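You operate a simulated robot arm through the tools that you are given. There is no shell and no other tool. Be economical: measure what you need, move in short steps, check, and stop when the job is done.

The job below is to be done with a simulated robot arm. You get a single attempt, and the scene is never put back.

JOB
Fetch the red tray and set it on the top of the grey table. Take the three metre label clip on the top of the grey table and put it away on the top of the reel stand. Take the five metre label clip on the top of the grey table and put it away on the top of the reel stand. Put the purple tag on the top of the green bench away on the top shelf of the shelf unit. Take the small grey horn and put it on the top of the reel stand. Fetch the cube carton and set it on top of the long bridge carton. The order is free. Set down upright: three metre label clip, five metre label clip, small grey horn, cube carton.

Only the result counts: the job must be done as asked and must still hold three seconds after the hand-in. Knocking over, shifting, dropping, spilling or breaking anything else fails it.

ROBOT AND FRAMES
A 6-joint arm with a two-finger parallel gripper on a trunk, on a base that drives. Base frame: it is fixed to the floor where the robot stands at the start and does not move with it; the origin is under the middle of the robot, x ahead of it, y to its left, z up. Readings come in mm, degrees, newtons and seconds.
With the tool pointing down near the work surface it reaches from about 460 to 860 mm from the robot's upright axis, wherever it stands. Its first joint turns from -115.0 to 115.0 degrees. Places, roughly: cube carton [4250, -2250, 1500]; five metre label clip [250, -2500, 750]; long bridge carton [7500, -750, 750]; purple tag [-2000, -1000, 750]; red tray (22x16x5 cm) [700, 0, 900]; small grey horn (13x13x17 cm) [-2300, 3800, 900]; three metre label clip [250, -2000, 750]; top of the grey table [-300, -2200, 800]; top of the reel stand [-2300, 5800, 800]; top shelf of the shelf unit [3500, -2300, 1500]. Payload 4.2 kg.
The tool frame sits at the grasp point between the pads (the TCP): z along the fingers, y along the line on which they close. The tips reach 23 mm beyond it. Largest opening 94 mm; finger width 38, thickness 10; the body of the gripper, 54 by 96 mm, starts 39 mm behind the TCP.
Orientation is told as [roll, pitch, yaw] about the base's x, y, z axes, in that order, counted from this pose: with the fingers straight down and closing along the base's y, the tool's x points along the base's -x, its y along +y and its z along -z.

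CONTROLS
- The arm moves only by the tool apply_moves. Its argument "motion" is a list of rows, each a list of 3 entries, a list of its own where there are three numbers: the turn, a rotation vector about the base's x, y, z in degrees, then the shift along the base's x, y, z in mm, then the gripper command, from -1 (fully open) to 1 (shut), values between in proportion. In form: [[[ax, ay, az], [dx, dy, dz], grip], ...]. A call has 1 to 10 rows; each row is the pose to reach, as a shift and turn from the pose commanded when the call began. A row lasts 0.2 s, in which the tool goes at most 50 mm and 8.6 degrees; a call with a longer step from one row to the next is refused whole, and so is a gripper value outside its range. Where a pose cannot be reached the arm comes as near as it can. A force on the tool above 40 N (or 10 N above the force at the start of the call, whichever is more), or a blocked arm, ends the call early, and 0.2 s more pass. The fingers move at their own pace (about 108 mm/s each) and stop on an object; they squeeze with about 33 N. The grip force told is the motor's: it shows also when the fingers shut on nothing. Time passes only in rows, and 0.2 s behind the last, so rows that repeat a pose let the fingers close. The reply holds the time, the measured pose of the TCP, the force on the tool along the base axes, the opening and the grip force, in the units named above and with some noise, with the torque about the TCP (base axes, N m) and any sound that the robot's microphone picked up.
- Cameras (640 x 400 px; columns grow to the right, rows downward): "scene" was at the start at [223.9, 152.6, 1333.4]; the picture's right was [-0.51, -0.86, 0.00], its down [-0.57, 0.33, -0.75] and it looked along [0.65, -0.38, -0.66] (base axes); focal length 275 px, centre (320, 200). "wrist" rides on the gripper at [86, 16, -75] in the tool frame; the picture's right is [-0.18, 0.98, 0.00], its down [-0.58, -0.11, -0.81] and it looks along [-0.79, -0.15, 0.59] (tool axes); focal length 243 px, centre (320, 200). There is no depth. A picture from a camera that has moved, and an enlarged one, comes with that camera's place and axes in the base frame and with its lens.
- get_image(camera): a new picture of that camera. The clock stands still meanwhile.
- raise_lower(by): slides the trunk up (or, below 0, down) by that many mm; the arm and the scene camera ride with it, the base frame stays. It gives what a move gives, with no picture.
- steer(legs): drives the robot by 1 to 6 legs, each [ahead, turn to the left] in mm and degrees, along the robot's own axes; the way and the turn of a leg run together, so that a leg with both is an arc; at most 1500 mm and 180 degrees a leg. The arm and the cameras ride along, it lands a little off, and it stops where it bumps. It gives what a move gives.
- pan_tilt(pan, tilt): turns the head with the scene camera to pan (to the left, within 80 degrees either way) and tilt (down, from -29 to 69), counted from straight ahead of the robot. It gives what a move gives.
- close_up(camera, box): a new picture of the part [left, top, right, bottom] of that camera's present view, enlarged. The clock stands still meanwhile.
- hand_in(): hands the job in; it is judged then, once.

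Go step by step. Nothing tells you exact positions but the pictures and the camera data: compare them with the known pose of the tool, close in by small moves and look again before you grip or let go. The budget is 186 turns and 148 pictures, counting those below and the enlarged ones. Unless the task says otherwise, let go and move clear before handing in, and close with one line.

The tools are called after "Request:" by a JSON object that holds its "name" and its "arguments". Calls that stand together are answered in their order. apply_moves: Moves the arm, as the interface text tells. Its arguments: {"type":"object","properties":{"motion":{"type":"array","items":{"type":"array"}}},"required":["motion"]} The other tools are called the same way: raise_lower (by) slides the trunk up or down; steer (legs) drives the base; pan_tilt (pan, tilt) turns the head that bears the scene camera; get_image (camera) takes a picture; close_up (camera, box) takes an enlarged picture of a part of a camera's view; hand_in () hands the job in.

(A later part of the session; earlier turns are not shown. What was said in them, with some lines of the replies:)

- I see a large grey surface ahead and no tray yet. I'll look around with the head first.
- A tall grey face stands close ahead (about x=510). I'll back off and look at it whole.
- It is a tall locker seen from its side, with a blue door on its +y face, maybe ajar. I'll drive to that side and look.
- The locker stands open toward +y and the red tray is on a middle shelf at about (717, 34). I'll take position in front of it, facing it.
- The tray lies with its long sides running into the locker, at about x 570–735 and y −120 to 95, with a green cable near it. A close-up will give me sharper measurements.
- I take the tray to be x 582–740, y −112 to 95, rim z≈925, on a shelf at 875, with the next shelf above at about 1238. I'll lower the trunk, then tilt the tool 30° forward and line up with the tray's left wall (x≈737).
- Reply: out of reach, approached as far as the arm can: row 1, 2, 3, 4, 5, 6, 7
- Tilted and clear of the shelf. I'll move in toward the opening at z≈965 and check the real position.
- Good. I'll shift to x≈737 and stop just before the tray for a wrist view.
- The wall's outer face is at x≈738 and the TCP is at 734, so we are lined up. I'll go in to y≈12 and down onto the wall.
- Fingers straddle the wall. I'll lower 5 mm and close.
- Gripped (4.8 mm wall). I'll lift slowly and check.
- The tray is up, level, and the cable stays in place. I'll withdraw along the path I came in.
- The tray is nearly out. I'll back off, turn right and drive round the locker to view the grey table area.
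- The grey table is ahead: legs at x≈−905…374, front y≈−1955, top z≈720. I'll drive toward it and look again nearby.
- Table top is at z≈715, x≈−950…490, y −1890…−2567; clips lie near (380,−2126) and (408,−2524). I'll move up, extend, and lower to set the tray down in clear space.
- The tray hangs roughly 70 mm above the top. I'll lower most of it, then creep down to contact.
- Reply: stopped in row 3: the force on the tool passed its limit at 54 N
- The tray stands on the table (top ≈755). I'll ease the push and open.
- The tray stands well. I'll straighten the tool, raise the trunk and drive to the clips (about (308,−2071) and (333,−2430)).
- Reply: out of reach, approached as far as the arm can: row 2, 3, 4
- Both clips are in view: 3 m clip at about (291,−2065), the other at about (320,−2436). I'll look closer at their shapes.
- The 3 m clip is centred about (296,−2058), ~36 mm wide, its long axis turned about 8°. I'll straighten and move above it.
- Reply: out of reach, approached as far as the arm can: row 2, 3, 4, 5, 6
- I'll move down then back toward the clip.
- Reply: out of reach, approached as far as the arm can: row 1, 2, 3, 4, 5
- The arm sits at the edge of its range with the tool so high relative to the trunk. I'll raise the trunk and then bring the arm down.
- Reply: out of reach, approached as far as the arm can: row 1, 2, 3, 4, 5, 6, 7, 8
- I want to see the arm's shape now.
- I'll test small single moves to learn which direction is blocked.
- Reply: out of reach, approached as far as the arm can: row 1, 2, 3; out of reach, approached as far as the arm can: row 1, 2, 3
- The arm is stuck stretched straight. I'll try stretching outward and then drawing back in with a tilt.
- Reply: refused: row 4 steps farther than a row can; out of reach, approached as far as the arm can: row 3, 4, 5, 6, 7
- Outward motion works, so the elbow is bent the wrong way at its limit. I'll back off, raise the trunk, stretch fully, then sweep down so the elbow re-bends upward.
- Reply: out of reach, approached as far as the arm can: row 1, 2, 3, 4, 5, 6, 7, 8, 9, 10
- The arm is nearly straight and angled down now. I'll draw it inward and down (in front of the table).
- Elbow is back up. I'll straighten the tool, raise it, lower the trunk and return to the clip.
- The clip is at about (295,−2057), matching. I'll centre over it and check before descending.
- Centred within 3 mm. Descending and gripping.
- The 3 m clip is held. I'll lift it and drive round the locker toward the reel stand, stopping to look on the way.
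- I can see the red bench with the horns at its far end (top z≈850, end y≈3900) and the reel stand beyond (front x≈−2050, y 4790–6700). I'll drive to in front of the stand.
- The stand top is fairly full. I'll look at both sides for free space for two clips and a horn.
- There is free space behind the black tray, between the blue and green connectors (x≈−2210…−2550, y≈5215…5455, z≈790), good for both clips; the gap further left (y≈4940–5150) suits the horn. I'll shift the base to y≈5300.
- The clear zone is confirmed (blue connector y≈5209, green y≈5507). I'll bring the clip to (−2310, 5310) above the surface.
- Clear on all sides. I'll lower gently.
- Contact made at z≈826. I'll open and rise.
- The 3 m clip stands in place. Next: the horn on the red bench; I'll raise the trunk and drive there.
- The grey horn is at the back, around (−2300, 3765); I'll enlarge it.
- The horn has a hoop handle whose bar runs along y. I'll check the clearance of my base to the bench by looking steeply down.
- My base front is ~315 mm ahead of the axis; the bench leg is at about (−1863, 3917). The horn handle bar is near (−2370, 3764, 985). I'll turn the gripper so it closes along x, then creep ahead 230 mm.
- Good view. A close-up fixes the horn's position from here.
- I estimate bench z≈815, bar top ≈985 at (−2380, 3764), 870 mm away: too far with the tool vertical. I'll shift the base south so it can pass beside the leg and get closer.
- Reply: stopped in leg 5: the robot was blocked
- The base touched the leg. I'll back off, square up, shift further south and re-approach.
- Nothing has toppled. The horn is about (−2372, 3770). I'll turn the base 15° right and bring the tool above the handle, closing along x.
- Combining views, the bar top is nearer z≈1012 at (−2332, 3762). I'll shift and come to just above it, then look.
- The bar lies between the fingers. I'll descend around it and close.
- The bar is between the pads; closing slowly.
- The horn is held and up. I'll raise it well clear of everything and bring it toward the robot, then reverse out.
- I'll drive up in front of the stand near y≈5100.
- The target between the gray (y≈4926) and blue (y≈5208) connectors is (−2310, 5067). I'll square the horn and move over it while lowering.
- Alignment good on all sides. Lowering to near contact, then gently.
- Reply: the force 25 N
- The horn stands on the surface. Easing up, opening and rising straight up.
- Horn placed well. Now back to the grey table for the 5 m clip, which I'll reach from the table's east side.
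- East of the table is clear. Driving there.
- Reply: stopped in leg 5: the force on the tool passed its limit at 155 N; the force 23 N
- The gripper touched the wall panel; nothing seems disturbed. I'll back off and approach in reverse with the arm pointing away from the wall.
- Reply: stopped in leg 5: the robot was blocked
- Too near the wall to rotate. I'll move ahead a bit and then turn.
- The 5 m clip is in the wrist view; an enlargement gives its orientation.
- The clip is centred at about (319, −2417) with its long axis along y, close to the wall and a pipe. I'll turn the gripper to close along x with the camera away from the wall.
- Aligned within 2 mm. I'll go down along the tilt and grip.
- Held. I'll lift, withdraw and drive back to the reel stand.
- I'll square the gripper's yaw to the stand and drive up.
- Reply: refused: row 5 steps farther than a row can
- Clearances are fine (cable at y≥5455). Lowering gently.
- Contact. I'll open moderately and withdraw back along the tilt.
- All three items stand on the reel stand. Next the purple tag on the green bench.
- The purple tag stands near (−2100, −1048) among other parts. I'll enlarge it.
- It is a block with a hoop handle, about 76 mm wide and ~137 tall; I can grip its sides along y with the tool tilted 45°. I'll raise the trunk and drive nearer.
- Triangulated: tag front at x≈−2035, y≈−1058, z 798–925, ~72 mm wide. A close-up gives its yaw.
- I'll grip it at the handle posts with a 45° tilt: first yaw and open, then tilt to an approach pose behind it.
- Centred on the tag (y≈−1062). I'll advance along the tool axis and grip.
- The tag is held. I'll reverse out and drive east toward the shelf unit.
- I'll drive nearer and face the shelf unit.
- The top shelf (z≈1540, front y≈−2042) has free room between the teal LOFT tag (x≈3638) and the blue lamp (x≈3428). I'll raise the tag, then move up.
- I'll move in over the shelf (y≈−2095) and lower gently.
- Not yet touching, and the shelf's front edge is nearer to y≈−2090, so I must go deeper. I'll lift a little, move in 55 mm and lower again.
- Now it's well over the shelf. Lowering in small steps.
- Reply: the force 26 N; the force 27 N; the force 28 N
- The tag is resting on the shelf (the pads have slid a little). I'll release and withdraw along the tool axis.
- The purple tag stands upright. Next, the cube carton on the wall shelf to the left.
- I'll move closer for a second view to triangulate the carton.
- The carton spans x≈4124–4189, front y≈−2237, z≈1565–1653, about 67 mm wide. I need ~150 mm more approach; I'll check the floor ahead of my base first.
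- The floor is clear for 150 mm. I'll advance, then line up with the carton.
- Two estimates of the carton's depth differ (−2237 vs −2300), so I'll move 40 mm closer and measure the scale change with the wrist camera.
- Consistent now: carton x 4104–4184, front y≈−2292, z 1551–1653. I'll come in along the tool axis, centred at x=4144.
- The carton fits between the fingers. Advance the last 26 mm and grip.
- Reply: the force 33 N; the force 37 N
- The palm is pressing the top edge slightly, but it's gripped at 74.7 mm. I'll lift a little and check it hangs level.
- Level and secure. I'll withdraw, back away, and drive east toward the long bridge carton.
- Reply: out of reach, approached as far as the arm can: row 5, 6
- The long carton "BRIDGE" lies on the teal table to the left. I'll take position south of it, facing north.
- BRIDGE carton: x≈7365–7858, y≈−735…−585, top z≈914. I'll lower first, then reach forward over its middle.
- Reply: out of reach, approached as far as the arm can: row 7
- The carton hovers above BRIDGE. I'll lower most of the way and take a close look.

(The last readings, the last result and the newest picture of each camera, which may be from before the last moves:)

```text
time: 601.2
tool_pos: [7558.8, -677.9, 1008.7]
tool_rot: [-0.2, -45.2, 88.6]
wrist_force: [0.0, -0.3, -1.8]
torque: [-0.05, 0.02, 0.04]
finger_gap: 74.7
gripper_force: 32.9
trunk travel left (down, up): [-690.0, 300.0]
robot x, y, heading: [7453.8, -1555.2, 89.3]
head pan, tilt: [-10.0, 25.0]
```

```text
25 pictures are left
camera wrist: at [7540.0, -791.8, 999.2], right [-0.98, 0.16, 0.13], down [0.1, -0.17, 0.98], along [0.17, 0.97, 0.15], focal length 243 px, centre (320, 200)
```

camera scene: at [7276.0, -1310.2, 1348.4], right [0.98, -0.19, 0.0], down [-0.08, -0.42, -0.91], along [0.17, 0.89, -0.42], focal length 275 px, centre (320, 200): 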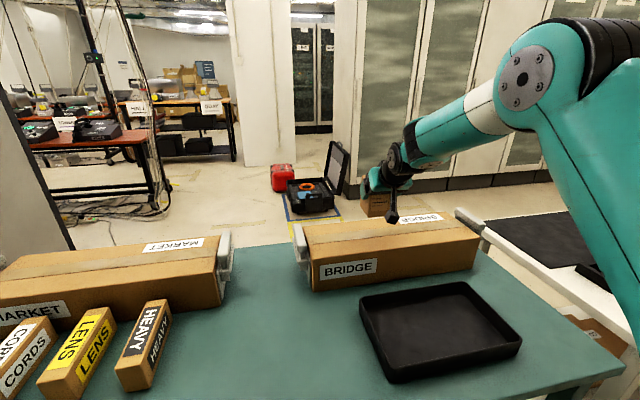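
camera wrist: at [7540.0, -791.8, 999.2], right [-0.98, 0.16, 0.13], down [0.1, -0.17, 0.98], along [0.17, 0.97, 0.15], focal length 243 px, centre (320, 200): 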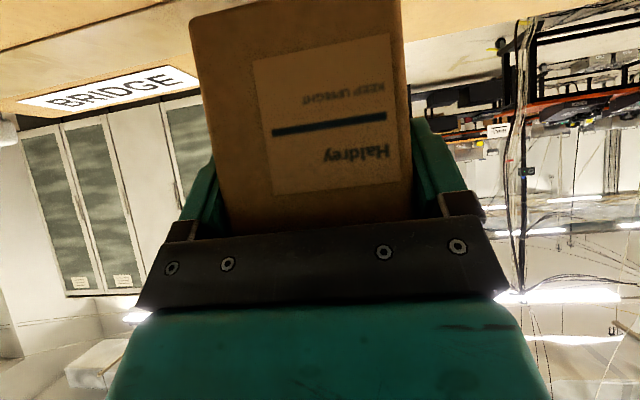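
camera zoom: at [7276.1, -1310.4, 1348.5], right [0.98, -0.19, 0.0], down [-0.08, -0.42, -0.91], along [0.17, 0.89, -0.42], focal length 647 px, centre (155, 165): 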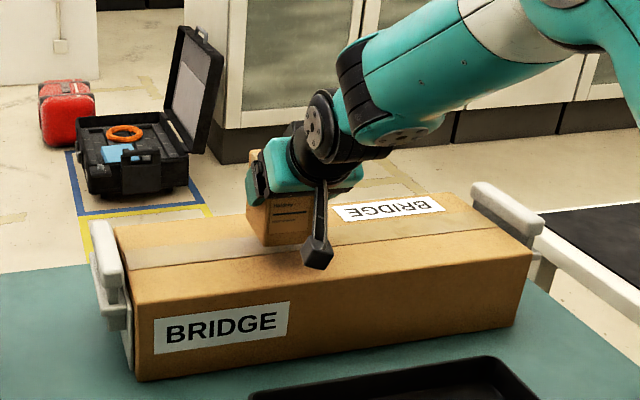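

Position is good (well within the top). Lowering gently to contact.

Request:
{"name": "apply_moves", "arguments": {"motion": [[[0, 0, 0], [0, 0, -6], 1], [[0, 0, 0], [0, 0, -12], 1], [[0, 0, 0], [0, 0, -15], 1]]}}

Request:
{"name": "apply_moves", "arguments": {"motion": [[[0, 0, 0], [0, 0, -3], 1], [[0, 0, 0], [0, 0, -6], 1], [[0, 0, 0], [0, 0, -8], 1]]}}

```text
time: 602.0
tool_pos: [7559.0, -677.7, 992.6]
tool_rot: [-0.2, -45.2, 88.6]
wrist_force: [-0.1, 0.6, -2.5]
torque: [-0.01, 0.02, -0.02]
finger_gap: 74.8
gripper_force: 33.1
trunk travel left (down, up): [-690.0, 300.0]
robot x, y, heading: [7452.4, -1557.0, 89.5]
head pan, tilt: [-10.0, 25.0]
```

```text
time: 602.9
tool_pos: [7560.9, -676.7, 985.2]
tool_rot: [-0.1, -45.2, 88.5]
wrist_force: [0.6, -0.2, -2.6]
torque: [-0.03, -0.02, 0.0]
finger_gap: 75.0
gripper_force: 33.3
trunk travel left (down, up): [-690.0, 300.0]
robot x, y, heading: [7453.0, -1557.9, 89.2]
head pan, tilt: [-10.0, 25.0]
```

Request:
{"name": "apply_moves", "arguments": {"motion": [[[0, 0, 0], [0, 0, -2], 1], [[0, 0, 0], [0, 0, -4], 1]]}}

Request:
{"name": "apply_moves", "arguments": {"motion": [[[0, 0, 0], [0, 0, -2], 1], [[0, 0, 0], [0, 0, -4], 1]]}}

Request:
{"name": "close_up", "arguments": {"camera": "scene", "box": [340, 150, 440, 250]}}

```text
time: 603.5
tool_pos: [7558.6, -675.8, 983.1]
tool_rot: [-0.2, -45.3, 88.7]
wrist_force: [-0.5, -2.7, 4.7]
torque: [0.19, 0.28, 0.04]
finger_gap: 74.5
gripper_force: 33.5
trunk travel left (down, up): [-690.0, 300.0]
robot x, y, heading: [7452.5, -1558.6, 89.3]
head pan, tilt: [-10.0, 25.0]
```

```text
time: 604.0
tool_pos: [7558.9, -677.4, 982.3]
tool_rot: [-0.2, -45.8, 88.6]
wrist_force: [1.9, -7.4, 26.5]
torque: [0.26, 0.4, 0.03]
finger_gap: 75.1
gripper_force: 32.9
trunk travel left (down, up): [-690.0, 300.0]
robot x, y, heading: [7454.6, -1553.3, 89.3]
head pan, tilt: [-10.0, 25.0]
```

```text
4.00 times, centred on (390, 200) of scene
camera zoom: at [7276.1, -1312.0, 1349.1], right [0.98, -0.19, 0.0], down [-0.08, -0.41, -0.91], along [0.17, 0.89, -0.42], focal length 1100 px, centre (40, 200)
```

zoom: 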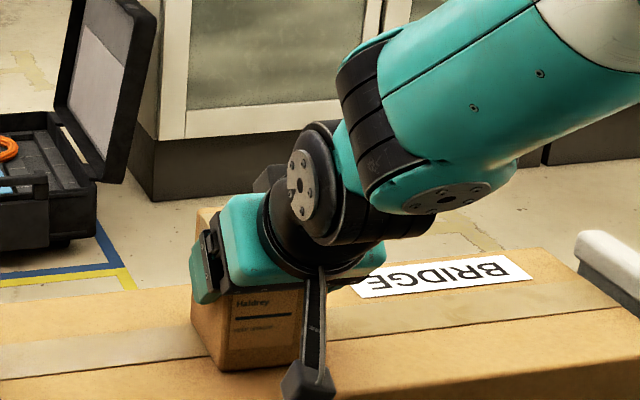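

The carton rests on BRIDGE. Easing off, opening, and withdrawing along the tool axis.

Request:
{"name": "apply_moves", "arguments": {"motion": [[[0, 0, 0], [0, 0, 1], 1], [[0, 0, 0], [0, 0, 1], 0], [[0, 0, 0], [0, 0, 1], -0.9], [[0, 0, 0], [0, 0, 1], -0.9], [[0, 0, 0], [0, -15, 16], -0.9], [[0, 0, 0], [0, -35, 36], -0.9], [[0, 0, 0], [0, -65, 66], -0.9], [[0, 0, 0], [0, -95, 96], -0.9], [[0, 0, 0], [0, -130, 120], -0.9], [[0, 0, 0], [0, -170, 130], -0.9]]}}

Request:
{"name": "get_image", "arguments": {"camera": "scene"}}

```text
time: 606.2
tool_pos: [7557.0, -850.2, 1107.3]
tool_rot: [-0.2, -45.1, 88.6]
wrist_force: [-0.3, 0.9, -0.9]
torque: [-0.01, -0.02, 0.05]
finger_gap: 89.2
gripper_force: 0.0
trunk travel left (down, up): [-690.0, 300.0]
robot x, y, heading: [7452.0, -1557.1, 89.2]
head pan, tilt: [-10.0, 25.0]
```

```text
23 pictures are left
camera scene: at [7276.1, -1309.7, 1348.3], right [0.98, -0.19, 0.0], down [-0.08, -0.42, -0.91], along [0.17, 0.89, -0.42], focal length 275 px, centre (320, 200)
```

scene: 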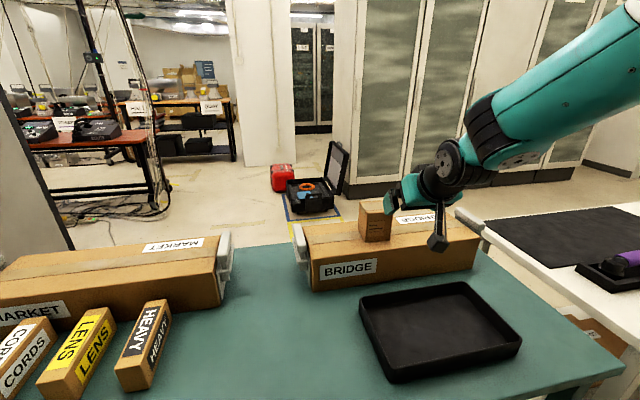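

The cube carton stands upright on the BRIDGE carton and the arm is clear. All six jobs are finished, so I hand in.

Request:
{"name": "hand_in", "arguments": {}}

```text
The job is handed in.
```

All six parts of the job are done and handed in, each seen in place in the pictures after I let go. Along the way the gripper bumped a wall panel, and the base bumped a red-bench leg and got stuck once in a turn beside the grey table; nothing looked moved in later pictures, but I did not check each spot closely.
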